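You operate a simulated robot arm through the tools that you are given. There is no shell and no other tool. Be economical: measure what you need, move in short steps, check, and stop when the job is done.

Carry out the task below with a simulated robot arm. There is one attempt and no reset: what you move stays moved.

TASK
Pull the plug, fit the strainer, then tip the cold tea down the sink.
Fine: lay the plug on the strip between the sink and the counter's edge; put the mug back; the sink ends empty; spill nothing.
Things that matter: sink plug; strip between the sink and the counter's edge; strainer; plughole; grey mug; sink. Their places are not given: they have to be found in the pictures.

It is judged by the outcome, as a careful person would: the job done as asked, and still so three seconds after it is handed in. It fails if anything else is knocked over, pushed out of place, dropped, spilled or broken.

THE ROBOT
A 6-joint arm with a two-finger parallel gripper, fixed in place. Base frame: the origin is at the foot of the arm, x ahead of it, y to its left, z up. Lengths are in m, angles in rad, forces in N, time in s.
Its first joint turns from -1.152 to 1.152 rad. Payload 2.9 kg.
The tool frame sits at the grasp point between the pads (the TCP): z along the fingers, y along the line on which they close. The tips reach 0.03 m beyond it. Largest opening 0.11 m; finger width 0.02, thickness 0.01; the body of the gripper, 0.048 by 0.112 m, starts 0.055 m behind the TCP.
Orientation is that of the tool frame in the base frame, as [roll, pitch, yaw] about the fixed x, y, z axes, in that order (R = Rz(yaw) Ry(pitch) Rx(roll)). With the fingers straight down and closing along the base's y, the tool's x points along the base's -x, its y along +y and its z along -z.

THE INTERFACE
- The arm moves only by the tool arm_command. Its argument "moves" is a list of rows, each a list of 3 entries, a list of its own where there are three numbers: the shift along the tool's x, y, z in m, then the turn, a rotation vector about the tool's x, y, z in rad, then the finger opening in m, from 0 to 0.11. In form: [[[x, y, z], [wx, wy, wz], jaw], ...]. A call has 1 to 12 rows; each row shifts and turns the commanded pose from where the row before left it, along the tool's axes as they then stand. A row lasts 0.2 s, in which the tool goes at most 0.05 m and 0.15 rad; a call with a longer step from one row to the next is refused whole, and so is a gripper value outside its range. A pose out of reach is approached as far as the arm can. The call stops where the force on the tool passes 70 N (or 10 N more than at its start, if that is more) or the arm is blocked; 0.2 s more then pass. The fingers move at their own pace (about 0.108 m/s each) and stop on an object; they squeeze with about 37 N. The grip force told is the motor's: it shows also when the fingers shut on nothing. Time passes only in rows, and 0.2 s behind the last, so rows that do not move let the fingers close. The reply holds the time, the measured pose of the TCP, the force on the tool along the base axes, the opening and the grip force, in the units named above and with some noise.
- Cameras (640 x 400 px; columns grow to the right, rows downward): "scene" is fixed at [0.0716, 0.4254, 1.3913]; the picture's right is [-0.82, -0.58, 0.00], its down [-0.29, 0.41, -0.87] and it looks along [0.50, -0.71, -0.50] (base axes); focal length 328 px, centre (320, 200). "wrist" rides on the gripper at [0.072, 0.017, -0.103] in the tool frame; the picture's right is [-0.23, 0.97, 0.00], its down [-0.76, -0.18, -0.62] and it looks along [-0.61, -0.14, 0.78] (tool axes); focal length 222 px, centre (320, 200).
- grab_frame(camera): a new picture of that camera. The clock stands still meanwhile.
- probe_pixels(camera, pixels): for up to 12 pixels [column, row] of the newest picture of that camera ("zoom" is the newest enlarged one), the place [x, y, z] in the base frame of the surface seen there, good to about 0.002 m. The clock stands still meanwhile.
- inspect(camera, box): a new picture of the part [left, top, right, bottom] of that camera's present view, enlarged. The clock stands still meanwhile.
- close_job(): hands the job in; it is judged then, once.

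Work in short steps. Measure before you move; look again where a grasp or a placing could have gone wrong, and mend it. You have 80 turns and 34 pictures in all, those below and enlarged ones among them. Open the gripper and draw the arm clear of the work before you hand the job in, unless the task says otherwise; then end with one line.

The tools are called by a JSON object that holds its "method" and its "body". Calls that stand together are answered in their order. arm_command: Moves the arm, as the interface text tells. Its arguments: {"type":"object","properties":{"moves":{"type":"array","items":{"type":"array"}}},"required":["moves"]} The other tools are called the same way: grab_frame (camera) takes a picture; probe_pixels (camera, pixels) gives the place of the surface under pixels of a picture; inspect (camera, box) takes an enlarged picture of a part of a camera's view; close_job () hands the job in.

At the start:

```text
clock: 0.0
tcp_pos: [0.3323, -0.3166, 1.1771]
ee_rot: [3.141, -0.001, -3.141]
contact_force: [0.2, -0.3, 0.2]
finger_gap: 0.11
grasp_force: 0.1
```

scene: 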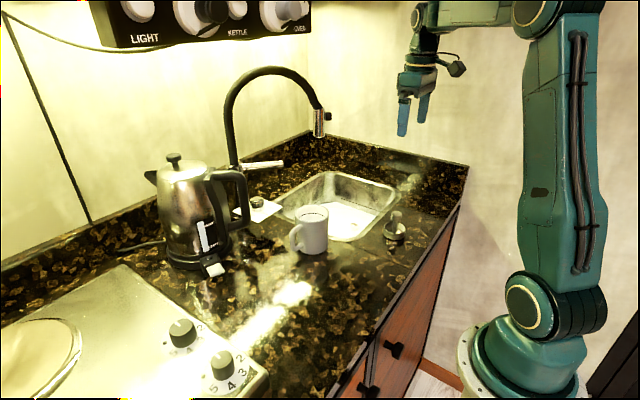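
wrist: 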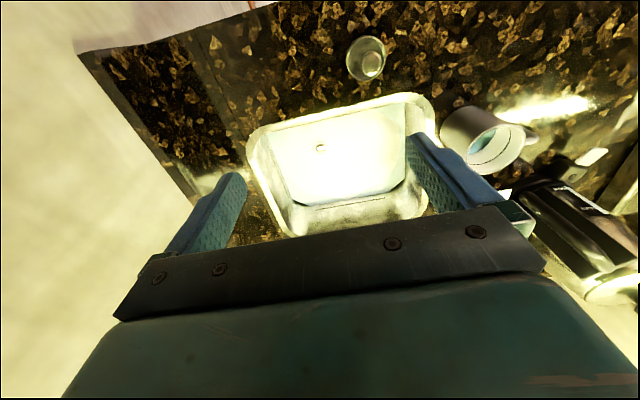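

The sink is around (340,205) in the scene, the mug at (312,230), a small metal object at (395,228), and a white item at (258,208). I'll enlarge the area.

{"method": "inspect", "body": {"camera": "scene", "box": [230, 140, 430, 265]}}

{"method": "inspect", "body": {"camera": "wrist", "box": [230, 20, 550, 220]}}

```text
3.20 times, centred on (330, 202) of scene
```

zoom: 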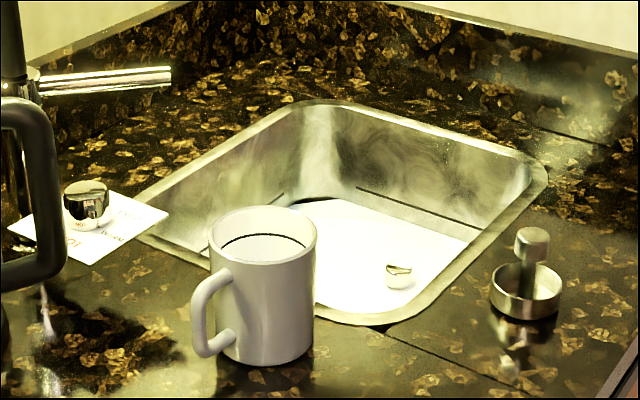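

```text
2.00 times, centred on (390, 120) of wrist
```

zoom: 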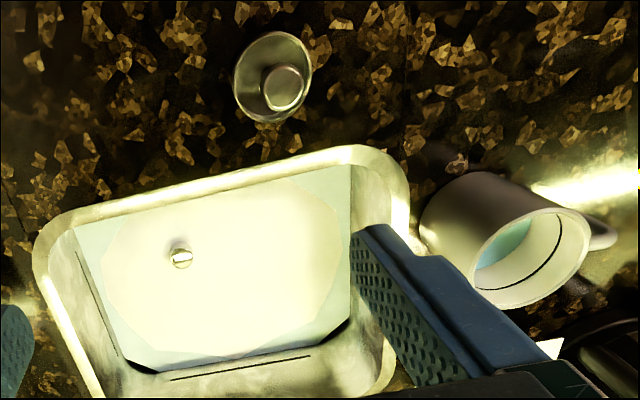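

The plug's knob seems to stick out at zoom (180,257); the strainer is a cup with a post at (275,80). I measure these.

{"method": "probe_pixels", "body": {"camera": "zoom", "pixels": [[180, 254], [182, 264], [210, 270], [150, 320], [285, 84], [272, 38], [270, 118], [235, 80], [520, 240], [505, 260], [585, 225], [420, 230]]}}

{"method": "probe_pixels", "body": {"camera": "scene", "pixels": [[354, 225], [354, 229], [396, 214], [394, 238], [258, 200], [262, 212], [312, 209], [298, 238], [314, 253], [351, 241], [397, 187], [335, 172]]}}

{"method": "inspect", "body": {"camera": "scene", "box": [330, 190, 426, 250]}}

{"method": "inspect", "body": {"camera": "scene", "box": [230, 185, 326, 245]}}

```text
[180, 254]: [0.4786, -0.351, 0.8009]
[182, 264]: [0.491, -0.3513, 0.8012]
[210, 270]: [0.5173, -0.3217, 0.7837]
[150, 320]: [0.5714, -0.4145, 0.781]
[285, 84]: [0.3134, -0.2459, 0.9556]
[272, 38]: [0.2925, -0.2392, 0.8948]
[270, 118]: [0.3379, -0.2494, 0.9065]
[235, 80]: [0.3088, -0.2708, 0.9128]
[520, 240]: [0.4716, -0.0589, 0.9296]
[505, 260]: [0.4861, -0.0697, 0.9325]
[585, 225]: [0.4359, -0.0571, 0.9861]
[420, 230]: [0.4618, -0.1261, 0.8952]
```

```text
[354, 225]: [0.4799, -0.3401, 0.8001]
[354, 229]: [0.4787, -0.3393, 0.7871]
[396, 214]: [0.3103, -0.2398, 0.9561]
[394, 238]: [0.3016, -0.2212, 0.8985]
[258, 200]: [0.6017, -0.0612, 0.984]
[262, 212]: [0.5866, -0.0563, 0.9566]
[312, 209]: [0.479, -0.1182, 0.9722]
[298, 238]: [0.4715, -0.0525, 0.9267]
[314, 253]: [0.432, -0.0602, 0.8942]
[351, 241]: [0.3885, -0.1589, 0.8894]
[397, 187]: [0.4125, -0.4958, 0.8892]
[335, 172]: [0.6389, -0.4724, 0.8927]
```

```text
6.67 times, centred on (378, 220) of scene
```

zoom: 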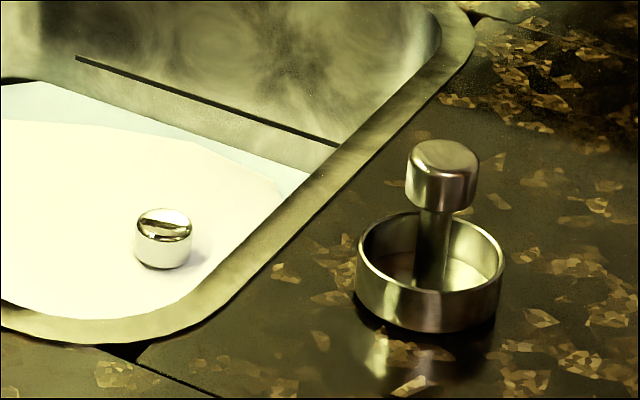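

```text
6.67 times, centred on (278, 215) of scene
```

zoom: 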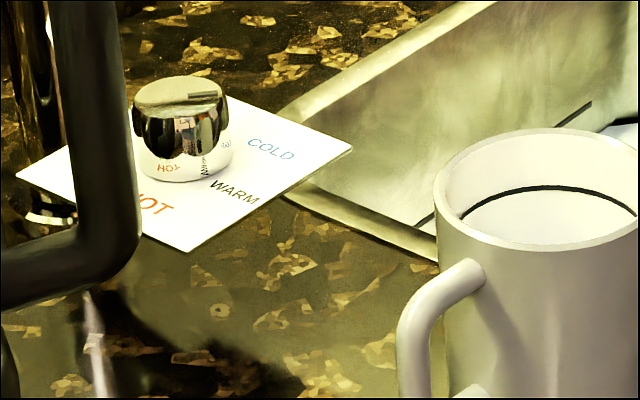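

The water stands at z≈0.783 with the knob top at 0.801, and the counter is at about 0.89. Next I measure the faucet, the counter edge and the rest of the strip before moving.

{"method": "probe_pixels", "body": {"camera": "scene", "pixels": [[319, 134], [323, 112], [300, 85], [270, 69], [328, 117], [283, 163], [250, 166], [437, 228], [458, 190], [402, 280], [425, 200], [410, 215]]}}

{"method": "probe_pixels", "body": {"camera": "wrist", "pixels": [[320, 147], [321, 151], [320, 144], [300, 60], [330, 20], [260, 60], [300, 112], [420, 100], [256, 150], [310, 225], [290, 20], [360, 96]]}}

```text
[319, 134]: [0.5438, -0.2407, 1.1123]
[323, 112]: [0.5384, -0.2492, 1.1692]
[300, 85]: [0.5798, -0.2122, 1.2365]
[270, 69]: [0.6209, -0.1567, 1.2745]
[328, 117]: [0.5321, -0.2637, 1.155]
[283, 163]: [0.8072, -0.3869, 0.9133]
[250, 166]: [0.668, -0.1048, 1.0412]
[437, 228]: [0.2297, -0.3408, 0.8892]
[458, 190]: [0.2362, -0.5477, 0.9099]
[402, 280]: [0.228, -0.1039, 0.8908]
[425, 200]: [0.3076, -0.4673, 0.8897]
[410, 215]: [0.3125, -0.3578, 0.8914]
```

```text
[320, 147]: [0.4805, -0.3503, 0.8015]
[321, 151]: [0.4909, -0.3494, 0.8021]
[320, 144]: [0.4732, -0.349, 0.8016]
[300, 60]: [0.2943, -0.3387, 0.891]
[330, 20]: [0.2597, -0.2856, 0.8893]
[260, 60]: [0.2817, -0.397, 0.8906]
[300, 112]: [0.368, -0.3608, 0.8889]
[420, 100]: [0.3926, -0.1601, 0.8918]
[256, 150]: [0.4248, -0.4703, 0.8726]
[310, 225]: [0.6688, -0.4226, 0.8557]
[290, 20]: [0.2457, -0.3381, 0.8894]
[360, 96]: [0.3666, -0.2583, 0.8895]
```

The faucet tip hangs at about (0.54,-0.245,1.11), which is 0.1 m clear of the plug's column. The strip runs from x 0.23 to 0.36. I move above the plug and part of the way down.

{"method": "arm_command", "body": {"moves": [[[0, -0.034, 0], [0, 0, 0], 0.07], [[-0.05, 0, 0], [0, 0, 0], 0.07], [[-0.05, 0, 0], [0, 0, 0], 0.07], [[-0.05, 0, 0], [0, 0, 0], 0.07], [[0, 0, 0.04], [0, 0, 0], 0.07], [[0, 0, 0.04], [0, 0, 0], 0.07], [[0, 0, 0.04], [0, 0, 0], 0.07], [[0, 0, 0.04], [0, 0, 0], 0.07], [[0, 0, 0.04], [0, 0, 0], 0.07], [[0, 0, 0.04], [0, 0, 0], 0.07]]}}

{"method": "grab_frame", "body": {"camera": "wrist"}}

```text
clock: 2.2
tcp_pos: [0.4821, -0.3494, 0.9393]
ee_rot: [-3.14, 0.0, -3.141]
contact_force: [0.4, -0.2, -0.3]
finger_gap: 0.0701
grasp_force: 0.0
```

```text
27 pictures are left
```

wrist: 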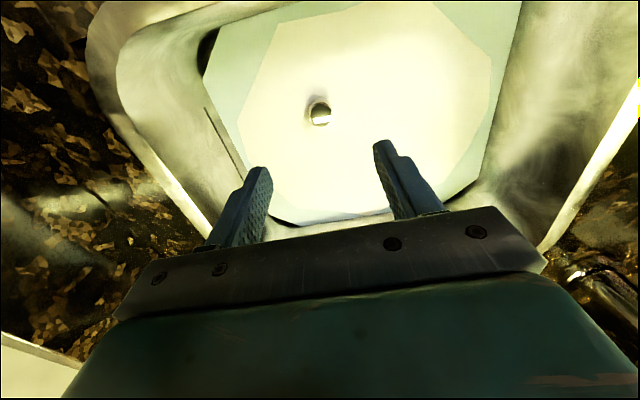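

The knob shows at (319,114). I measure its top across.

{"method": "probe_pixels", "body": {"camera": "wrist", "pixels": [[310, 118], [320, 112], [320, 118], [320, 124], [330, 118], [320, 106], [320, 100], [312, 110], [328, 112], [335, 118], [305, 118]]}}

```text
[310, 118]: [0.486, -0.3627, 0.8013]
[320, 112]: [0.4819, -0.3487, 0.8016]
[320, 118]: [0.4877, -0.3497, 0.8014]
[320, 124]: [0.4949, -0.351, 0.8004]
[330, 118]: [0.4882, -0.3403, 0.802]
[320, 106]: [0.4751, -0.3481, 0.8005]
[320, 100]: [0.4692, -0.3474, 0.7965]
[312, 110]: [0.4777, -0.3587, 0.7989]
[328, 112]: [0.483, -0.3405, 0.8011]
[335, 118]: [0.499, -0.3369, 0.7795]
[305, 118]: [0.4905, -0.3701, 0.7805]
```

The knob's centre is (0.483,-0.351) with its top at 0.801. I go down to TCP z≈0.805, straddling it, and check the force.

{"method": "arm_command", "body": {"moves": [[[-0.001, -0.0015, 0.04], [0, 0, 0], 0.06], [[0, 0, 0.04], [0, 0, 0], 0.06], [[0, 0, 0.03], [0, 0, 0], 0.06], [[0, 0, 0.015], [0, 0, 0], 0.06], [[0, 0, 0.01], [0, 0, 0], 0.06]]}}

```text
clock: 3.4
tcp_pos: [0.4854, -0.3522, 0.8011]
ee_rot: [-3.141, 0.0, 3.141]
contact_force: [0.2, 0.2, 0.2]
finger_gap: 0.0599
grasp_force: 0.2
```

No contact, and the TCP is at knob-top height. I close the fingers on the knob.

{"method": "arm_command", "body": {"moves": [[[0.001, 0, 0.002], [0, 0, 0], 0.0], [[0, 0, 0], [0, 0, 0], 0.0], [[0, 0, 0], [0, 0, 0], 0.0]]}}

```text
clock: 4.2
tcp_pos: [0.4854, -0.3534, 0.8007]
ee_rot: [3.141, 0.002, -3.14]
contact_force: [2.7, 7.5, 12.1]
finger_gap: 0.0273
grasp_force: 36.8
```

It grips something 0.027 wide, which matches the knob. I lift slowly.

{"method": "arm_command", "body": {"moves": [[[0, 0, -0.005], [0, 0, 0], 0.0], [[0, 0, -0.01], [0, 0, 0], 0.0], [[0, 0, -0.015], [0, 0, 0], 0.0], [[0, 0, -0.015], [0, 0, 0], 0.0], [[0, 0, 0], [0, 0, 0], 0.0]]}}

{"method": "grab_frame", "body": {"camera": "wrist"}}

```text
clock: 5.4
tcp_pos: [0.4826, -0.352, 0.8458]
ee_rot: [-3.141, 0.001, -3.141]
contact_force: [-0.6, 0.8, -1.5]
finger_gap: 0.0269
grasp_force: 36.7
```

```text
26 pictures are left
```

wrist: 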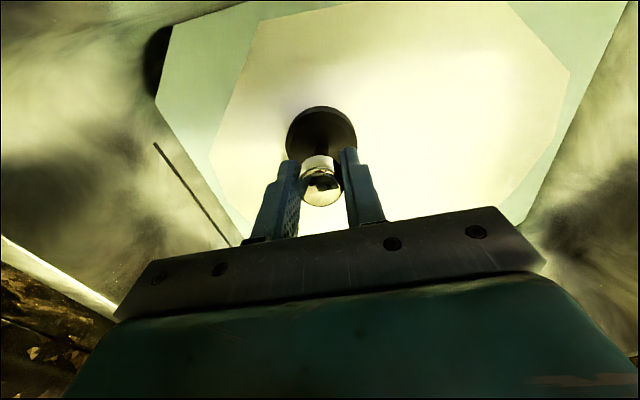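

The plug is out: a black disc under the knob. I raise it above the counter and look from the scene camera.

{"method": "arm_command", "body": {"moves": [[[0, 0, -0.04], [0, 0, 0], 0.0], [[0, 0, -0.04], [0, 0, 0], 0.0], [[0, 0, -0.04], [0, 0, 0], 0.0], [[0, 0, -0.04], [0, 0, 0], 0.0], [[0, 0, 0], [0, 0, 0], 0.0]]}}

{"method": "inspect", "body": {"camera": "scene", "box": [270, 100, 430, 250]}}

```text
clock: 6.6
tcp_pos: [0.4801, -0.3521, 1.0048]
ee_rot: [3.14, 0.0, -3.142]
contact_force: [0.0, -1.2, -0.5]
finger_gap: 0.027
grasp_force: 36.4
```

```text
2.67 times, centred on (350, 175) of scene
```

zoom: 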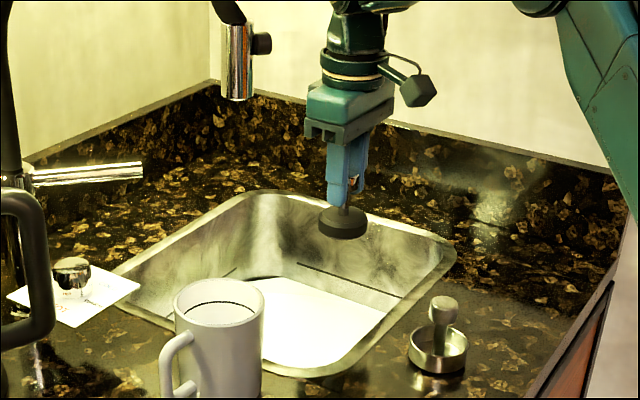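

The plug hangs straight under the gripper at zoom (343,222). I measure its bottom and rim heights.

{"method": "probe_pixels", "body": {"camera": "zoom", "pixels": [[343, 237], [343, 234], [343, 214], [322, 225], [365, 225], [343, 230], [349, 185]]}}

```text
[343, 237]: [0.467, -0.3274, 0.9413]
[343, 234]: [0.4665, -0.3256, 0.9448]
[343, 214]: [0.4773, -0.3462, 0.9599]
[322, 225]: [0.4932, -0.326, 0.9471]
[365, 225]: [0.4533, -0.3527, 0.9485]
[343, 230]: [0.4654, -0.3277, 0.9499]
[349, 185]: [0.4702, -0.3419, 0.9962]
```

The plug's bottom is 0.065 below the TCP. I carry it to the strip at (0.297,-0.37), well clear of the strainer, and lower it to about 8 mm above the counter.

{"method": "arm_command", "body": {"moves": [[[0.04, -0.005, 0], [0, 0, 0], 0.0], [[0.04, -0.005, 0], [0, 0, 0], 0.0], [[0.04, -0.005, 0], [0, 0, 0], 0.0], [[0.04, -0.003, 0], [0, 0, 0], 0.0], [[0.023, 0, 0], [0, 0, 0], 0.0], [[0, 0, 0.02], [0, 0, 0], 0.0], [[0, 0, 0.02], [0, 0, 0], 0.0], [[0, 0, 0], [0, 0, 0], 0.0]]}}

{"method": "inspect", "body": {"camera": "scene", "box": [350, 130, 470, 260]}}

```text
clock: 8.4
tcp_pos: [0.2992, -0.3701, 0.9656]
ee_rot: [-3.141, -0.001, 3.141]
contact_force: [-0.5, -0.1, -1.2]
finger_gap: 0.0268
grasp_force: 37.2
```

```text
3.08 times, centred on (410, 195) of scene
```

zoom: 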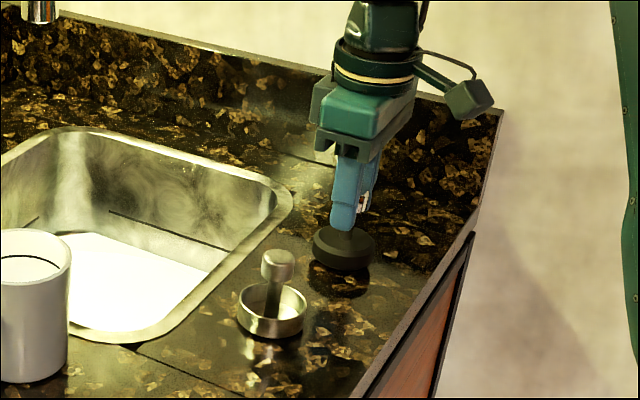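

The plug is over the strip near (343,250) in the zoom, about 10 mm up. I lower it gently until it touches.

{"method": "arm_command", "body": {"moves": [[[0, 0, 0.006], [0, 0, 0], 0.0], [[0, 0, 0.003], [0, 0, 0], 0.0], [[0, 0, 0.002], [0, 0, 0], 0.0], [[0, 0, 0], [0, 0, 0], 0.0]]}}

```text
clock: 9.4
tcp_pos: [0.2993, -0.3699, 0.9591]
ee_rot: [-3.134, 0.005, 3.14]
contact_force: [-8.9, 9.9, 54.7]
finger_gap: 0.0267
grasp_force: 37.3
```

It is on the counter with 55 N of press. I ease up about 4 mm and let go.

{"method": "arm_command", "body": {"moves": [[[0, 0, -0.004], [0, 0, 0], 0.0], [[0, 0, 0], [0, 0, 0], 0.0]]}}

```text
clock: 10.0
tcp_pos: [0.3002, -0.3699, 0.9598]
ee_rot: [-3.139, 0.004, 3.141]
contact_force: [2.4, -1.6, 25.8]
finger_gap: 0.027
grasp_force: 37.3
```

{"method": "arm_command", "body": {"moves": [[[0, 0, -0.002], [0, 0, 0], 0.0], [[0, 0, 0], [0, 0, 0], 0.06], [[0, 0, 0], [0, 0, 0], 0.06], [[0, 0, -0.04], [0, 0, 0], 0.06], [[0, 0, -0.04], [0, 0, 0], 0.06], [[0, 0, 0], [0, 0, 0], 0.06]]}}

{"method": "grab_frame", "body": {"camera": "scene"}}

{"method": "grab_frame", "body": {"camera": "wrist"}}

```text
clock: 11.4
tcp_pos: [0.2986, -0.3723, 1.0406]
ee_rot: [3.141, 0.0, 3.141]
contact_force: [1.1, 0.8, -0.6]
finger_gap: 0.06
grasp_force: 0.1
```

```text
23 pictures are left
```

scene: 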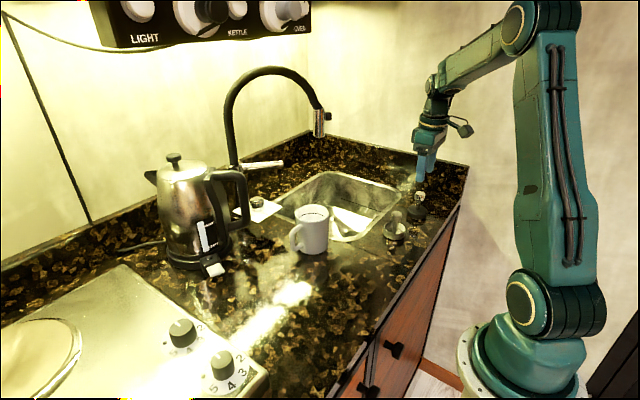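

```text
22 pictures are left
```

wrist: 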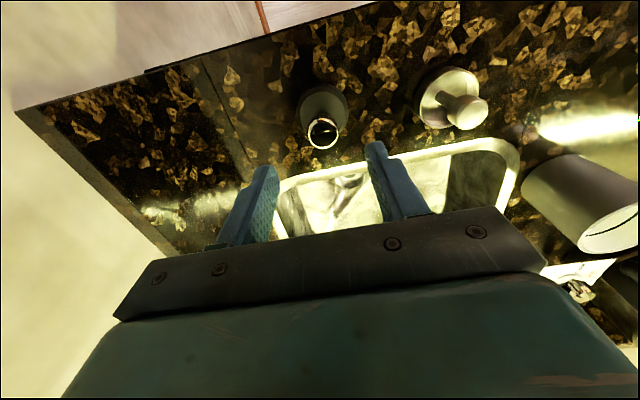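

The plug stands on the strip and the water is draining. I measure the strainer's knob and cup in the wrist view around (467,111).

{"method": "probe_pixels", "body": {"camera": "wrist", "pixels": [[468, 113], [460, 113], [478, 113], [469, 104], [469, 122], [420, 100], [447, 70], [478, 85], [430, 125], [450, 85], [325, 133], [320, 95]]}}

{"method": "inspect", "body": {"camera": "wrist", "box": [390, 50, 518, 146]}}

```text
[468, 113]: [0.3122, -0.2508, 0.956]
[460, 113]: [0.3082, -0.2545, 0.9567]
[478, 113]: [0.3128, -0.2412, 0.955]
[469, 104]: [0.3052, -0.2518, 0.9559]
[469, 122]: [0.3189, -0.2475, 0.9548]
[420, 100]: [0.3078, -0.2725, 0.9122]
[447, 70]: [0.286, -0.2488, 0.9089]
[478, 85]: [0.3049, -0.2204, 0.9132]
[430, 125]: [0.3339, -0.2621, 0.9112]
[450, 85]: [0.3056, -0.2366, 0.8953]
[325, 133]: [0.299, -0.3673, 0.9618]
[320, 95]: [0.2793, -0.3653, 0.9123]
```

```text
4.17 times, centred on (454, 98) of wrist
```

zoom: 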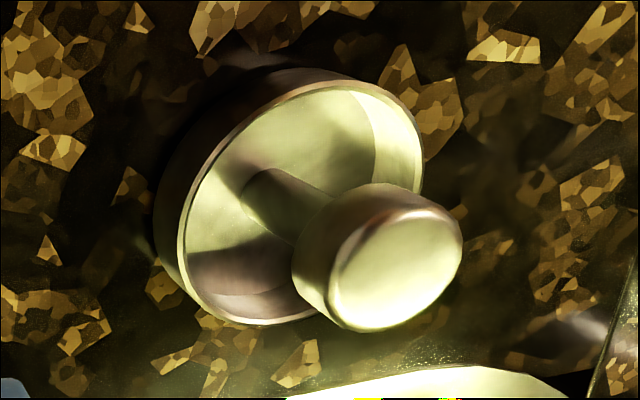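

The knob's centre is (0.3125,-0.247), top 0.956, with the cup rim at 0.912. I move over it and go down with the tips staying above the rim.

{"method": "arm_command", "body": {"moves": [[[0, 0.04, 0], [0, 0, 0], 0.06], [[0, 0.04, 0], [0, 0, 0], 0.06], [[0, 0.0445, 0], [0, 0, 0], 0.06], [[-0.014, 0, 0], [0, 0, 0], 0.06], [[0, 0, 0], [0, 0, 0], 0.06], [[0, 0, 0.04], [0, 0, 0], 0.06], [[0, 0, 0.03], [0, 0, 0], 0.06], [[0, 0, 0], [0, 0, 0], 0.06]]}}

```text
clock: 13.2
tcp_pos: [0.3121, -0.2465, 0.9689]
ee_rot: [-3.14, 0.001, 3.141]
contact_force: [0.2, -0.4, -0.1]
finger_gap: 0.0602
grasp_force: 0.1
```

The position is good. I go down the last 15 mm and close.

{"method": "arm_command", "body": {"moves": [[[0, 0, 0.01], [0, 0, 0], 0.06], [[0, 0, 0.005], [0, 0, 0], 0.06], [[0, 0, 0], [0, 0, 0], 0.0], [[0, 0, 0], [0, 0, 0], 0.0], [[0, 0, 0], [0, 0, 0], 0.0]]}}

```text
clock: 14.4
tcp_pos: [0.3131, -0.2449, 0.9558]
ee_rot: [3.141, 0.002, -3.141]
contact_force: [0.4, -0.2, 0.0]
finger_gap: 0.0249
grasp_force: 36.9
```

It grips the knob at 0.025. I lift straight up to about 1.03 and look at the drained sink.

{"method": "arm_command", "body": {"moves": [[[0, 0, -0.01], [0, 0, 0], 0.0], [[0, 0, -0.03], [0, 0, 0], 0.0], [[0, 0, -0.04], [0, 0, 0], 0.0], [[-0.03, -0.02, 0], [0, 0, 0], 0.0], [[-0.04, -0.04, 0], [0, 0, 0], 0.0], [[-0.03, -0.04, 0], [0, 0, 0], 0.0], [[0, 0, 0], [0, 0, 0], 0.0]]}}

{"method": "grab_frame", "body": {"camera": "wrist"}}

{"method": "inspect", "body": {"camera": "scene", "box": [280, 120, 440, 250]}}

```text
refused: row 5 steps farther than a row can; nothing moved
```

```text
20 pictures are left
```

wrist: 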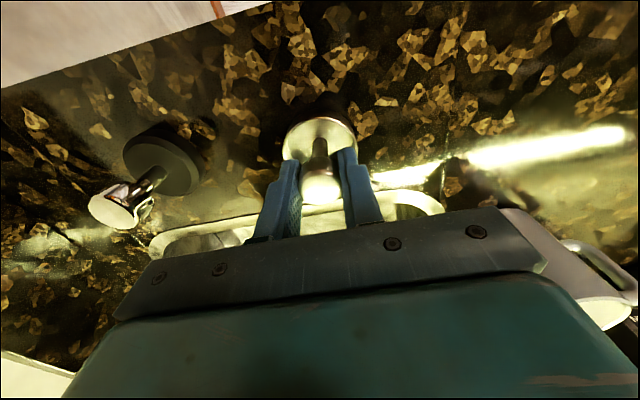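

```text
3.08 times, centred on (360, 185) of scene
```

zoom: 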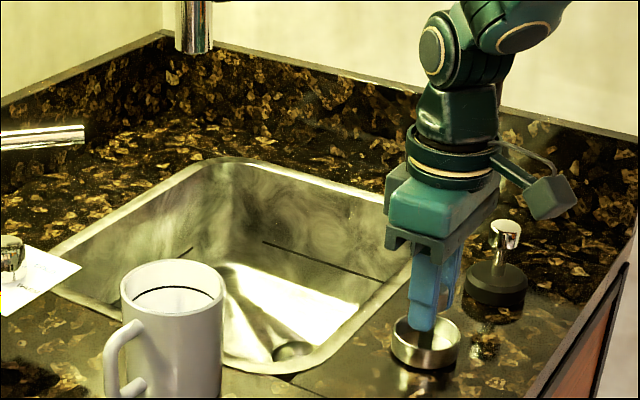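

The call was refused for an over-long step, and nothing moved. I resend it with shorter steps, ending with a wrist view of the plughole.

{"method": "arm_command", "body": {"moves": [[[0, 0, -0.01], [0, 0, 0], 0.0], [[0, 0, -0.03], [0, 0, 0], 0.0], [[0, 0, -0.04], [0, 0, 0], 0.0], [[-0.03, -0.02, 0], [0, 0, 0], 0.0], [[-0.03, -0.03, 0], [0, 0, 0], 0.0], [[-0.03, -0.03, 0], [0, 0, 0], 0.0], [[0, -0.025, 0], [0, 0, 0], 0.0], [[0, 0, 0], [0, 0, 0], 0.0]]}}

{"method": "grab_frame", "body": {"camera": "wrist"}}

```text
clock: 16.2
tcp_pos: [0.4014, -0.3491, 1.0366]
ee_rot: [3.141, -0.001, -3.141]
contact_force: [-0.2, 0.9, -1.1]
finger_gap: 0.0247
grasp_force: 37.3
```

```text
18 pictures are left
```

wrist: 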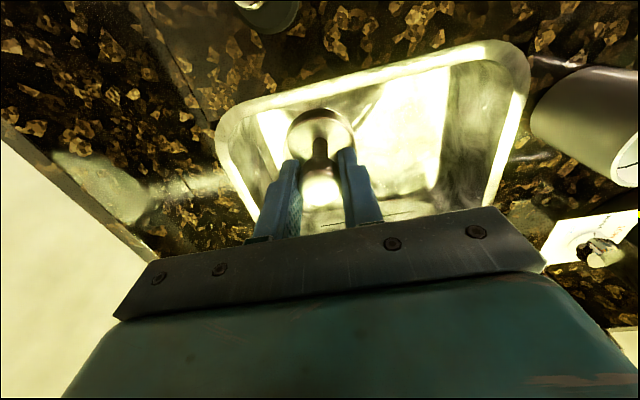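

The held strainer hides the hole from this angle, so I look from the scene camera.

{"method": "inspect", "body": {"camera": "scene", "box": [310, 140, 420, 250]}}

```text
3.64 times, centred on (365, 195) of scene
```

zoom: 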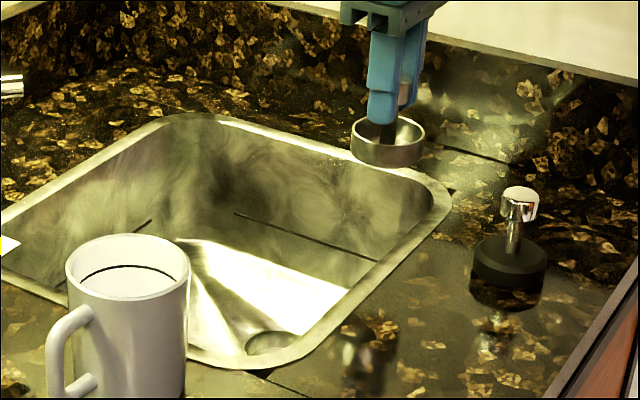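

{"method": "probe_pixels", "body": {"camera": "zoom", "pixels": [[268, 333], [247, 343], [297, 340], [270, 340], [270, 350], [255, 336], [290, 333], [240, 310], [300, 300], [388, 164], [388, 148], [386, 120]]}}

```text
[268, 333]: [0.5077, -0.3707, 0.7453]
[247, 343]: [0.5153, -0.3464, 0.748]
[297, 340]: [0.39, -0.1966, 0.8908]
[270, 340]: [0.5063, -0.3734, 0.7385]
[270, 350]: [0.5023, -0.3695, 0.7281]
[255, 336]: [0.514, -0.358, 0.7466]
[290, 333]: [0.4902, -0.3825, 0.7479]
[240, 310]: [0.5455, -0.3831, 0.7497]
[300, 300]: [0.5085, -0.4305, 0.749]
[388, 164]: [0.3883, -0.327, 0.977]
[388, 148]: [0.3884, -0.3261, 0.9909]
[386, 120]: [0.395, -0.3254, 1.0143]
```

The hole rim fits a circle at (0.483,-0.351), radius 0.032, z 0.748; the strainer's radius is about 0.027. I move over it and lower the cup to just above the hole.

{"method": "arm_command", "body": {"moves": [[[-0.041, -0.002, 0], [0, 0, 0], 0.0], [[-0.041, 0, 0], [0, 0, 0], 0.0], [[0, 0, 0.04], [0, 0, 0], 0.0], [[0, 0, 0.04], [0, 0, 0], 0.0], [[0, 0, 0.04], [0, 0, 0], 0.0], [[0, 0, 0.04], [0, 0, 0], 0.0], [[0, 0, 0.03], [0, 0, 0], 0.0], [[0, 0, 0.02], [0, 0, 0], 0.0], [[0, 0, 0], [0, 0, 0], 0.0]]}}

{"method": "grab_frame", "body": {"camera": "wrist"}}

```text
clock: 18.2
tcp_pos: [0.4847, -0.3496, 0.8245]
ee_rot: [3.141, 0.0, 3.141]
contact_force: [0.1, 0.2, -0.1]
finger_gap: 0.0246
grasp_force: 37.1
```

```text
16 pictures are left
```

wrist: 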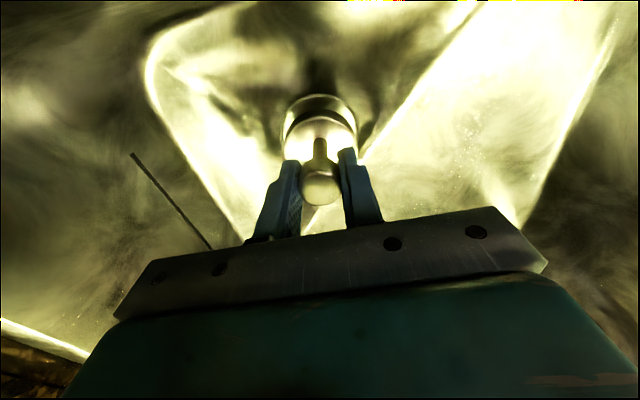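

The TCP is within 2 mm; I correct and lower in small steps, watching the force.

{"method": "arm_command", "body": {"moves": [[[0.0015, -0.0015, 0], [0, 0, 0], 0.0], [[0, 0, 0.007], [0, 0, 0], 0.0], [[0, 0, 0.005], [0, 0, 0], 0.0], [[0, 0, 0.004], [0, 0, 0], 0.0], [[0, 0, 0], [0, 0, 0], 0.0]]}}

```text
clock: 19.4
tcp_pos: [0.484, -0.3529, 0.8097]
ee_rot: [-3.141, 0.002, -3.14]
contact_force: [-3.5, 6.7, 15.8]
finger_gap: 0.0248
grasp_force: 37.1
```

There is light contact (16 N) with the cup bottom about level with the rim. I look closely at how it sits.

{"method": "inspect", "body": {"camera": "wrist", "box": [256, 70, 384, 220]}}

```text
2.67 times, centred on (320, 145) of wrist
```

zoom: 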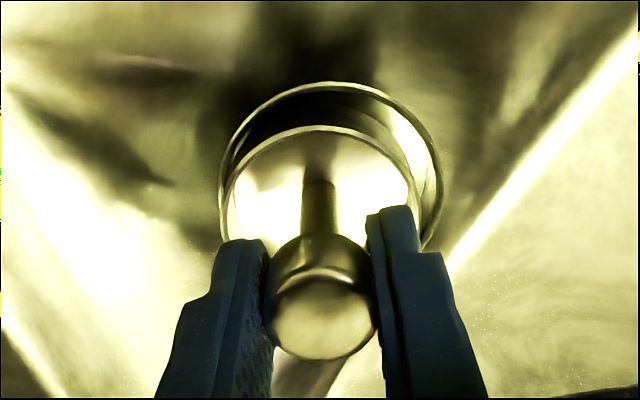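

The gap seems larger on the right and top. I measure the hole rim against the cup rim.

{"method": "probe_pixels", "body": {"camera": "zoom", "pixels": [[330, 84], [224, 170], [438, 180], [400, 106], [255, 108], [315, 128], [235, 185], [407, 175], [265, 145], [375, 145], [321, 320]]}}

```text
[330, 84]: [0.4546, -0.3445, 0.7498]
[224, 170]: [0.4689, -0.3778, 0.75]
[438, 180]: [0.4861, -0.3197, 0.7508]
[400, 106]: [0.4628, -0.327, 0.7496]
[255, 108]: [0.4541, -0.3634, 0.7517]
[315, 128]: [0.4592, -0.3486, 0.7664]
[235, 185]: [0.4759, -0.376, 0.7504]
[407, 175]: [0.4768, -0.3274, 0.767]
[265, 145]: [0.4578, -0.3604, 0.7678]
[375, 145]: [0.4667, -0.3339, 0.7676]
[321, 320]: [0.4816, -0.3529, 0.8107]
```

The cup centre is about 2–3 mm too far toward -y. I shift +3 mm in y (lifting slightly), then lower again.

{"method": "arm_command", "body": {"moves": [[[0, 0, -0.004], [0, 0, 0], 0.0], [[0, 0.003, 0], [0, 0, 0], 0.0], [[0, 0, 0.004], [0, 0, 0], 0.0], [[0, 0, 0.004], [0, 0, 0], 0.0], [[0, 0, 0.003], [0, 0, 0], 0.0], [[0, 0, 0], [0, 0, 0], 0.0]]}}

```text
clock: 20.8
tcp_pos: [0.4818, -0.35, 0.8022]
ee_rot: [3.141, 0.001, 3.14]
contact_force: [0.5, 0.3, -0.3]
finger_gap: 0.025
grasp_force: 37.4
```

It went in without contact. I continue down in small steps.

{"method": "arm_command", "body": {"moves": [[[0, 0, 0.003], [0, 0, 0], 0.0], [[0, 0, 0.003], [0, 0, 0], 0.0], [[0, 0, 0.003], [0, 0, 0], 0.0], [[0, 0, 0], [0, 0, 0], 0.0]]}}

```text
clock: 21.8
tcp_pos: [0.4842, -0.3517, 0.7953]
ee_rot: [-3.14, 0.0, 3.14]
contact_force: [-4.0, 3.6, 15.4]
finger_gap: 0.0247
grasp_force: 36.4
```

It is seated on the bottom of the hole (15 N, 17 mm below the rim). I ease off, let go, back out and look.

{"method": "arm_command", "body": {"moves": [[[0, 0, -0.001], [0, 0, 0], 0.0], [[0, 0, 0], [0, 0, 0], 0.06], [[0, 0, 0], [0, 0, 0], 0.06], [[0, 0, -0.03], [0, 0, 0], 0.06], [[0, 0, -0.04], [0, 0, 0], 0.06], [[0, 0, -0.04], [0, 0, 0], 0.06], [[0, 0, -0.04], [0, 0, 0], 0.06], [[0, 0, 0], [0, 0, 0], 0.06]]}}

{"method": "grab_frame", "body": {"camera": "wrist"}}

```text
clock: 23.6
tcp_pos: [0.482, -0.3522, 0.9437]
ee_rot: [-3.141, 0.0, 3.141]
contact_force: [0.0, 0.3, -0.1]
finger_gap: 0.0601
grasp_force: 0.0
```

```text
14 pictures are left
```

wrist: 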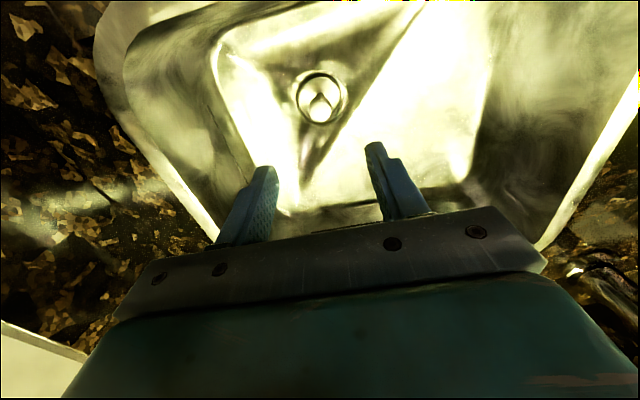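

The strainer sits well in the plughole at (321,100). Now the mug: I rise, back off from the faucet and move toward it for a wrist view from above.

{"method": "arm_command", "body": {"moves": [[[0.03, 0, -0.03], [0, 0, 0], 0.11], [[0.03, 0, -0.035], [0, 0, 0], 0.11], [[0.03, 0, -0.035], [0, 0, 0], 0.11], [[0.03, 0, -0.035], [0, 0, 0], 0.11], [[0, 0.04, -0.02], [0, 0, 0], 0.11], [[0, 0.045, 0], [0, 0, 0], 0.11], [[0, 0.045, 0], [0, 0, 0], 0.11], [[0, 0.045, 0], [0, 0, 0], 0.11], [[0, 0.045, 0], [0, 0, 0], 0.11], [[0, 0.03, 0], [0, 0, 0], 0.11], [[0, 0, 0], [0, 0, 0], 0.11]]}}

{"method": "grab_frame", "body": {"camera": "wrist"}}

```text
clock: 26.0
tcp_pos: [0.3612, -0.1002, 1.098]
ee_rot: [-3.141, -0.001, -3.14]
contact_force: [0.6, 0.1, 0.3]
finger_gap: 0.1101
grasp_force: 0.1
```

```text
13 pictures are left
```

wrist: 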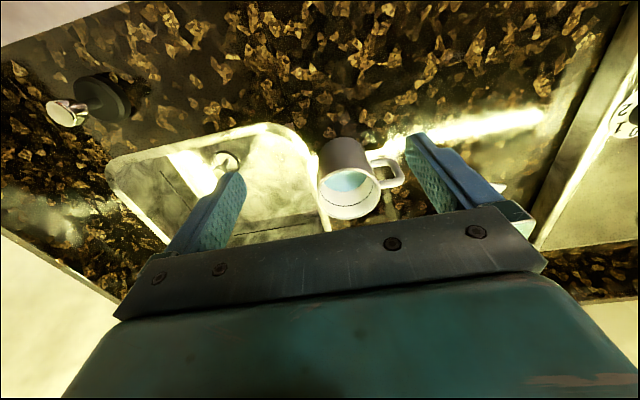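

The mug's rim is at (348,190) with its handle pointing right (+y). I measure the rim, tea and handle.

{"method": "probe_pixels", "body": {"camera": "wrist", "pixels": [[320, 188], [378, 184], [350, 218], [348, 166], [348, 182], [403, 180], [396, 163], [383, 156], [330, 140], [322, 200], [370, 208], [376, 172]]}}

{"method": "inspect", "body": {"camera": "wrist", "box": [298, 125, 426, 230]}}

```text
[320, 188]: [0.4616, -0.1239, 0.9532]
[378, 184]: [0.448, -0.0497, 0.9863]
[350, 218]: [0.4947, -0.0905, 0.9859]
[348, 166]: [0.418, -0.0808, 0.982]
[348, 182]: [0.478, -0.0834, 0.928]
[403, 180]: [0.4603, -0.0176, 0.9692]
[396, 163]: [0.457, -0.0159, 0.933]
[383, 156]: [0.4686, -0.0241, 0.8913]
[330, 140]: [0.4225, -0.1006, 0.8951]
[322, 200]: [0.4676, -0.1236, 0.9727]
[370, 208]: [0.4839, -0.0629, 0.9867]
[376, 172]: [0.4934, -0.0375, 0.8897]
```

```text
3.81 times, centred on (362, 178) of wrist
```

zoom: 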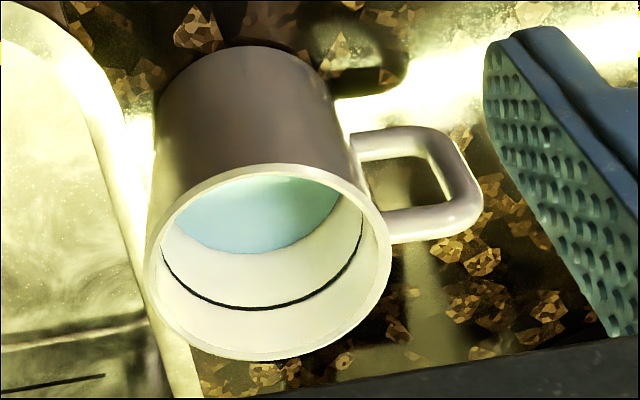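

The mug centre is (0.456,-0.086), radius 0.038, rim z 0.986. The tea is at about 0.928 and the handle points to +y. I plan a top grasp turned 43° so the fingers avoid the handle; first I check the kettle and card clearance.

{"method": "probe_pixels", "body": {"camera": "scene", "pixels": [[243, 200], [243, 178], [215, 268], [245, 215], [222, 265], [258, 202], [285, 213], [300, 226], [205, 180], [240, 235]]}}

```text
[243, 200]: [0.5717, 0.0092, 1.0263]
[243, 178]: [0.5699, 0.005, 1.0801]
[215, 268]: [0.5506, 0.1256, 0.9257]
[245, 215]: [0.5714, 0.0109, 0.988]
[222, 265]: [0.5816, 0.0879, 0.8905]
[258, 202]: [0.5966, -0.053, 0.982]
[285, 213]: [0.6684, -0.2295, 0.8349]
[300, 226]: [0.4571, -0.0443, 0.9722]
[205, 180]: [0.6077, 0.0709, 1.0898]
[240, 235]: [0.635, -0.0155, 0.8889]
```

The kettle handle is 0.07 m from where the hand will be. I move over the mug, turn 0.75 rad about the tool z, and descend to above the rim.

{"method": "arm_command", "body": {"moves": [[[-0.04, 0.005, 0], [0, 0, 0], 0.11], [[-0.04, 0.005, 0], [0, 0, 0], 0.11], [[-0.0145, 0.0045, 0], [0, 0, 0], 0.11], [[0, 0, 0], [0, 0, 0.15], 0.11], [[0, 0, 0], [0, 0, 0.15], 0.11], [[0, 0, 0], [0, 0, 0.15], 0.11], [[0, 0, 0], [0, 0, 0.15], 0.11], [[0, 0, 0], [0, 0, 0.15], 0.11], [[0, 0, 0.04], [0, 0, 0], 0.11], [[0, 0, 0.03], [0, 0, 0], 0.11], [[0, 0, 0], [0, 0, 0], 0.11]]}}

{"method": "grab_frame", "body": {"camera": "wrist"}}

```text
clock: 28.4
tcp_pos: [0.4569, -0.0883, 1.0272]
ee_rot: [-3.141, 0.0, 2.392]
contact_force: [0.2, -0.2, 0.0]
finger_gap: 0.1097
grasp_force: 0.0
```

```text
11 pictures are left
```

wrist: 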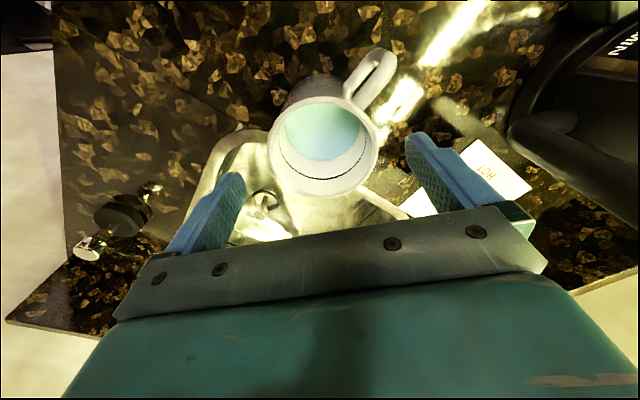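

The handle is clear of both fingers. I check the rim centre once more before descending.

{"method": "probe_pixels", "body": {"camera": "wrist", "pixels": [[270, 145], [376, 145], [322, 193], [318, 100], [290, 184], [360, 180], [393, 60], [320, 130]]}}

```text
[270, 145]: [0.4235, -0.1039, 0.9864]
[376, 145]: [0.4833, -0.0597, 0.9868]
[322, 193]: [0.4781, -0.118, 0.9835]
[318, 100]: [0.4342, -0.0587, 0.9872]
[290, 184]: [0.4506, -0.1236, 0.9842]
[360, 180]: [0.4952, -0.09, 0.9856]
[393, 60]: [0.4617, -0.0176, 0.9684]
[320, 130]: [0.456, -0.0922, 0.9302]
```

The centre agrees within 1–2 mm of the TCP. I descend to z≈0.952 and close.

{"method": "arm_command", "body": {"moves": [[[0, 0, 0.03], [0, 0, 0], 0.11], [[0, 0, 0.03], [0, 0, 0], 0.11], [[0, 0, 0.015], [0, 0, 0], 0.11], [[0, 0, 0], [0, 0, 0], 0.11], [[0, 0, 0], [0, 0, 0], 0.09], [[0, 0, 0], [0, 0, 0], 0.06], [[0, 0, 0], [0, 0, 0], 0.04], [[0, 0, 0], [0, 0, 0], 0.04]]}}

```text
clock: 30.2
tcp_pos: [0.4583, -0.0848, 0.9538]
ee_rot: [-3.139, 0.0, 2.393]
contact_force: [-0.1, 0.1, 0.0]
finger_gap: 0.0839
grasp_force: 38.0
```

It grips at 0.084 (the mug's outer body). I lift gently 6 cm and check that it comes along.

{"method": "arm_command", "body": {"moves": [[[0, 0, -0.006], [0, 0, 0], 0.04], [[0, 0, -0.014], [0, 0, 0], 0.04], [[0, 0, -0.02], [0, 0, 0], 0.04], [[0, 0, -0.015], [0, 0, 0], 0.04], [[0, 0, -0.005], [0, 0, 0], 0.04], [[0, 0, 0], [0, 0, 0], 0.04]]}}

{"method": "grab_frame", "body": {"camera": "scene"}}

```text
clock: 31.6
tcp_pos: [0.4578, -0.088, 1.013]
ee_rot: [3.14, 0.001, 2.394]
contact_force: [1.1, -0.2, -4.9]
finger_gap: 0.0839
grasp_force: 37.1
```

```text
10 pictures are left
```

scene: 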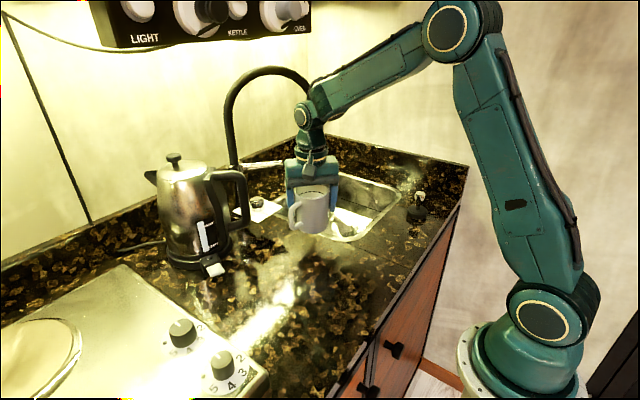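

The mug is held level. I carry it along y at x≈0.43, clear of the faucet.

{"method": "arm_command", "body": {"moves": [[[-0.0094, -0.012, 0], [0, 0, 0], 0.04], [[-0.0187, -0.024, 0], [0, 0, 0], 0.04], [[-0.0187, -0.024, 0], [0, 0, 0], 0.04], [[-0.0187, -0.024, 0], [0, 0, 0], 0.04], [[-0.0187, -0.024, 0], [0, 0, 0], 0.04], [[-0.0187, -0.024, 0], [0, 0, 0], 0.04], [[-0.0187, -0.024, 0], [0, 0, 0], 0.04], [[-0.0187, -0.024, 0], [0, 0, 0], 0.04], [[-0.0187, -0.024, 0], [0, 0, 0], 0.04], [[-0.0094, -0.012, 0], [0, 0, 0], 0.04], [[0, 0, 0], [0, 0, 0], 0.04]]}}

```text
clock: 34.0
tcp_pos: [0.437, -0.36, 1.0141]
ee_rot: [3.141, 0.001, 2.393]
contact_force: [0.1, 0.5, -3.3]
finger_gap: 0.0841
grasp_force: 36.9
```

The path was clear. I move on to (0.51,-0.36), rise a little, and start tilting about the closing axis so the lip turns toward the sink's middle.

{"method": "arm_command", "body": {"moves": [[[-0.0183, 0.017, -0.01], [0, 0, 0], 0.04], [[-0.0183, 0.017, -0.01], [0, 0, 0], 0.04], [[-0.0183, 0.017, -0.005], [0, 0, 0], 0.04], [[0, 0, 0], [0, 0, 0], 0.04], [[0, 0, 0], [0, -0.08, 0], 0.04], [[0, 0, 0], [0, -0.12, 0], 0.04], [[0, 0, 0], [0, -0.12, 0], 0.04], [[0, 0, 0], [0, -0.12, 0], 0.04], [[0, 0, 0], [0, -0.12, 0], 0.04], [[0, 0, 0], [0, -0.08, 0], 0.04], [[0, 0, 0], [0, 0, 0], 0.04]]}}

{"method": "grab_frame", "body": {"camera": "scene"}}

```text
clock: 36.4
tcp_pos: [0.5103, -0.3596, 1.0396]
ee_rot: [3.141, 0.64, 2.392]
contact_force: [-0.2, -0.6, -3.8]
finger_gap: 0.084
grasp_force: 36.9
```

```text
9 pictures are left
```

scene: 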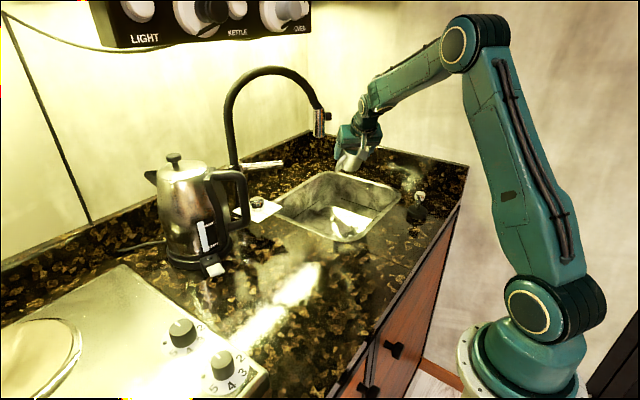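

The tilt works as planned and the faucet is clear. I continue slowly into the pour.

{"method": "arm_command", "body": {"moves": [[[0, 0, 0], [0, -0.07, 0], 0.04], [[0, 0, 0], [0, -0.07, 0], 0.04], [[0, 0, 0], [0, -0.07, 0], 0.04], [[0, 0, 0], [0, -0.06, 0], 0.04], [[0, 0, 0], [0, -0.05, 0], 0.04], [[0, 0, 0], [0, -0.05, 0], 0.04], [[0, 0, 0], [0, -0.05, 0], 0.04], [[0, 0, 0], [0, -0.05, 0], 0.04], [[0, 0, 0], [0, -0.05, 0], 0.04], [[0, 0, 0], [0, -0.05, 0], 0.04], [[0, 0, 0], [0, 0, 0], 0.04]]}}

{"method": "inspect", "body": {"camera": "scene", "box": [270, 100, 430, 250]}}

```text
clock: 38.8
tcp_pos: [0.5098, -0.3581, 1.0395]
ee_rot: [-3.141, 1.208, 2.391]
contact_force: [-0.3, 0.3, -4.0]
finger_gap: 0.084
grasp_force: 36.9
```

```text
2.67 times, centred on (350, 175) of scene
```

zoom: 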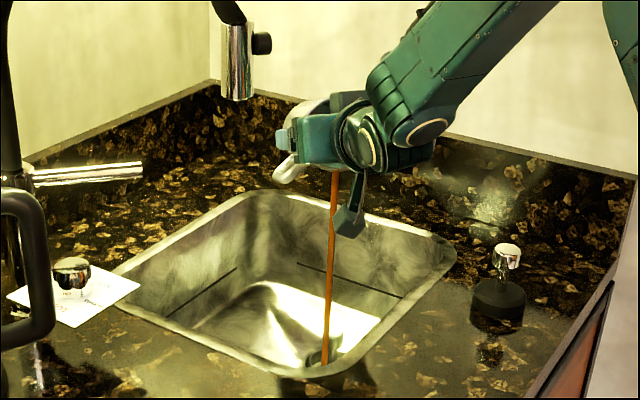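

The stream (zoom 330,270) falls inside the sink near the plughole. I continue slowly past horizontal, rising slightly.

{"method": "arm_command", "body": {"moves": [[[0, 0, 0], [0, 0, 0], 0.04], [[0, 0, 0], [0, 0, 0], 0.04], [[-0.003, 0, 0], [0, -0.06, 0], 0.04], [[-0.003, 0, 0], [0, -0.06, 0], 0.04], [[-0.003, 0, 0], [0, -0.06, 0], 0.04], [[-0.003, 0, 0], [0, -0.06, 0], 0.04], [[-0.003, 0, 0], [0, -0.06, 0], 0.04], [[-0.003, 0, 0], [0, -0.06, 0], 0.04], [[-0.003, 0, 0], [0, -0.06, 0], 0.04], [[0, 0, 0], [0, 0, 0], 0.04], [[0, 0, 0], [0, 0, 0], 0.04]]}}

{"method": "inspect", "body": {"camera": "scene", "box": [270, 100, 430, 250]}}

```text
clock: 41.2
tcp_pos: [0.5101, -0.3622, 1.0599]
ee_rot: [-0.001, 1.51, -0.748]
contact_force: [0.5, 0.1, -2.5]
finger_gap: 0.0842
grasp_force: 37.5
```

```text
2.67 times, centred on (350, 175) of scene
```

zoom: 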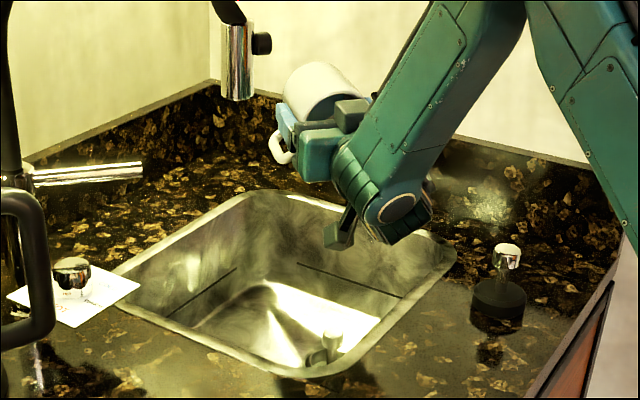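

Past 90° and the stream has ended. I tip 0.24 rad further while rising to drain the last drops, and hold.

{"method": "arm_command", "body": {"moves": [[[-0.008, 0, 0], [0, -0.06, 0], 0.04], [[-0.008, 0, 0], [0, -0.06, 0], 0.04], [[-0.008, 0, 0], [0, -0.06, 0], 0.04], [[0, 0, 0], [0, -0.06, 0], 0.04], [[0, 0, 0], [0, 0, 0], 0.04], [[0, 0, 0], [0, 0, 0], 0.04], [[0, 0, 0], [0, 0, 0], 0.04], [[0, 0, 0], [0, 0, 0], 0.04], [[0, 0, 0], [0, 0, 0], 0.04], [[0, 0, 0], [0, 0, 0], 0.04]]}}

```text
clock: 43.4
tcp_pos: [0.5089, -0.3613, 1.0821]
ee_rot: [0.0, 1.273, -0.748]
contact_force: [0.6, -1.0, -2.3]
finger_gap: 0.084
grasp_force: 37.2
```

Drained. I turn the mug back upright at the same place.

{"method": "arm_command", "body": {"moves": [[[0, 0, 0], [0, 0.08, 0], 0.04], [[0, 0, 0], [0, 0.14, 0], 0.04], [[0, 0, 0], [0, 0.14, 0], 0.04], [[0, 0, 0], [0, 0.14, 0], 0.04], [[0, 0, 0], [0, 0.14, 0], 0.04], [[0, 0, 0], [0, 0.14, 0], 0.04], [[0, 0, 0], [0, 0.14, 0], 0.04], [[0, 0, 0], [0, 0.14, 0], 0.04], [[0, 0, 0], [0, 0.14, 0], 0.04], [[0, 0, 0], [0, 0.14, 0], 0.04], [[0, 0, 0], [0, 0.14, 0], 0.04], [[0, 0, 0], [0, 0.14, 0], 0.04]]}}

{"method": "arm_command", "body": {"moves": [[[0, 0, 0], [0, 0.14, 0], 0.04], [[0, 0, 0], [0, 0.11, 0], 0.04], [[0.0, 0, 0.03], [0, 0, 0], 0.04], [[0, 0, 0.03], [0, 0, 0], 0.04], [[0, 0, 0], [0, 0, 0], 0.04]]}}

{"method": "grab_frame", "body": {"camera": "wrist"}}

```text
clock: 46.0
tcp_pos: [0.5092, -0.3609, 1.083]
ee_rot: [3.141, 0.249, 2.392]
contact_force: [-0.4, 0.2, -3.1]
finger_gap: 0.0838
grasp_force: 37.1
```

```text
clock: 47.2
tcp_pos: [0.5118, -0.3595, 1.0251]
ee_rot: [-3.14, -0.001, 2.392]
contact_force: [0.4, 0.7, -3.3]
finger_gap: 0.084
grasp_force: 37.1
```

```text
6 pictures are left
```

wrist: 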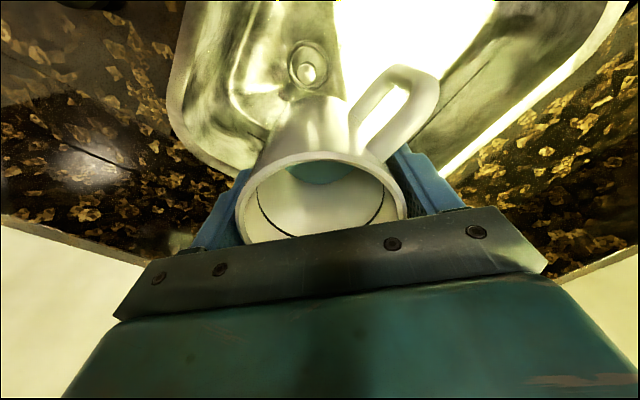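

Something bluish shows inside the mug at (325,172). I check whether that is the floor or leftover tea by its depth.

{"method": "inspect", "body": {"camera": "wrist", "box": [230, 130, 420, 250]}}

{"method": "probe_pixels", "body": {"camera": "wrist", "pixels": [[315, 166], [325, 172], [322, 180], [335, 170], [320, 200], [320, 157], [300, 225]]}}

```text
3.33 times, centred on (325, 190) of wrist
```

zoom: 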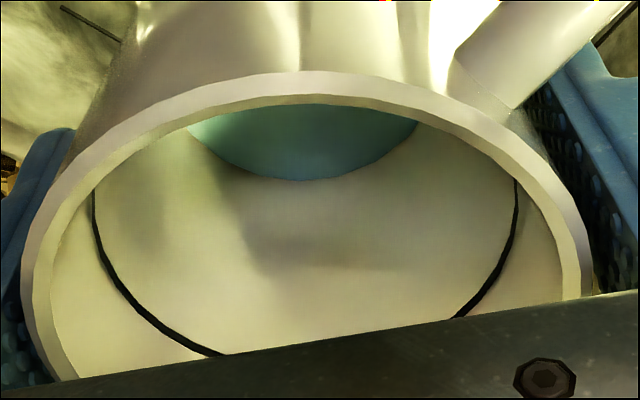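

```text
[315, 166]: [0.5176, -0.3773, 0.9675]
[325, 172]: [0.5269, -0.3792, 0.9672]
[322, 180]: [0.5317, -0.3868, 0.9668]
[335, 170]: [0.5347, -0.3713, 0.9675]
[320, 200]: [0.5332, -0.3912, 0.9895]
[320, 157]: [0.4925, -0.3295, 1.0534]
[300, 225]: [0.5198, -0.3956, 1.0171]
```

The floor lies 4 mm above the mug's base, so the mug is empty. I carry it back along the same route.

{"method": "arm_command", "body": {"moves": [[[0.0183, -0.017, 0], [0, 0, 0], 0.04], [[0.0183, -0.017, 0], [0, 0, 0], 0.04], [[0.0183, -0.017, 0], [0, 0, 0], 0.04], [[0.0171, 0.0215, 0], [0, 0, 0], 0.04], [[0.0171, 0.0215, 0], [0, 0, 0], 0.04], [[0.0171, 0.0215, 0], [0, 0, 0], 0.04], [[0.0171, 0.0215, 0], [0, 0, 0], 0.04], [[0.0171, 0.0215, 0], [0, 0, 0], 0.04], [[0.0171, 0.0215, 0], [0, 0, 0], 0.04], [[0.0171, 0.0215, 0], [0, 0, 0], 0.04], [[0.0171, 0.0215, 0], [0, 0, 0], 0.04], [[0.0171, 0.0215, 0], [0, 0, 0], 0.04]]}}

{"method": "arm_command", "body": {"moves": [[[0.0171, 0.0215, 0], [0, 0, 0], 0.04], [[0, 0, 0], [0, 0, 0], 0.04], [[0, 0, 0], [0, 0, 0], 0.04]]}}

```text
clock: 49.8
tcp_pos: [0.4543, -0.1148, 1.0232]
ee_rot: [3.141, 0.0, 2.389]
contact_force: [-0.3, 1.0, -3.1]
finger_gap: 0.0841
grasp_force: 36.8
```

```text
clock: 50.6
tcp_pos: [0.4579, -0.0875, 1.0244]
ee_rot: [-3.141, -0.001, 2.39]
contact_force: [-0.3, 1.0, -3.1]
finger_gap: 0.0841
grasp_force: 36.7
```

I'm back over the mug's starting spot (0.457,-0.087). I lower it, finishing in small steps.

{"method": "arm_command", "body": {"moves": [[[0, 0, 0.025], [0, 0, 0], 0.04], [[0, 0, 0.025], [0, 0, 0], 0.04], [[0, 0, 0.013], [0, 0, 0], 0.04], [[0, 0, 0.004], [0, 0, 0], 0.04], [[0, 0, 0.002], [0, 0, 0], 0.04], [[0, 0, 0], [0, 0, 0], 0.04]]}}

```text
clock: 52.0
tcp_pos: [0.4575, -0.0849, 0.9541]
ee_rot: [3.139, 0.007, 2.393]
contact_force: [-2.2, -2.8, 20.2]
finger_gap: 0.0797
grasp_force: 36.9
```

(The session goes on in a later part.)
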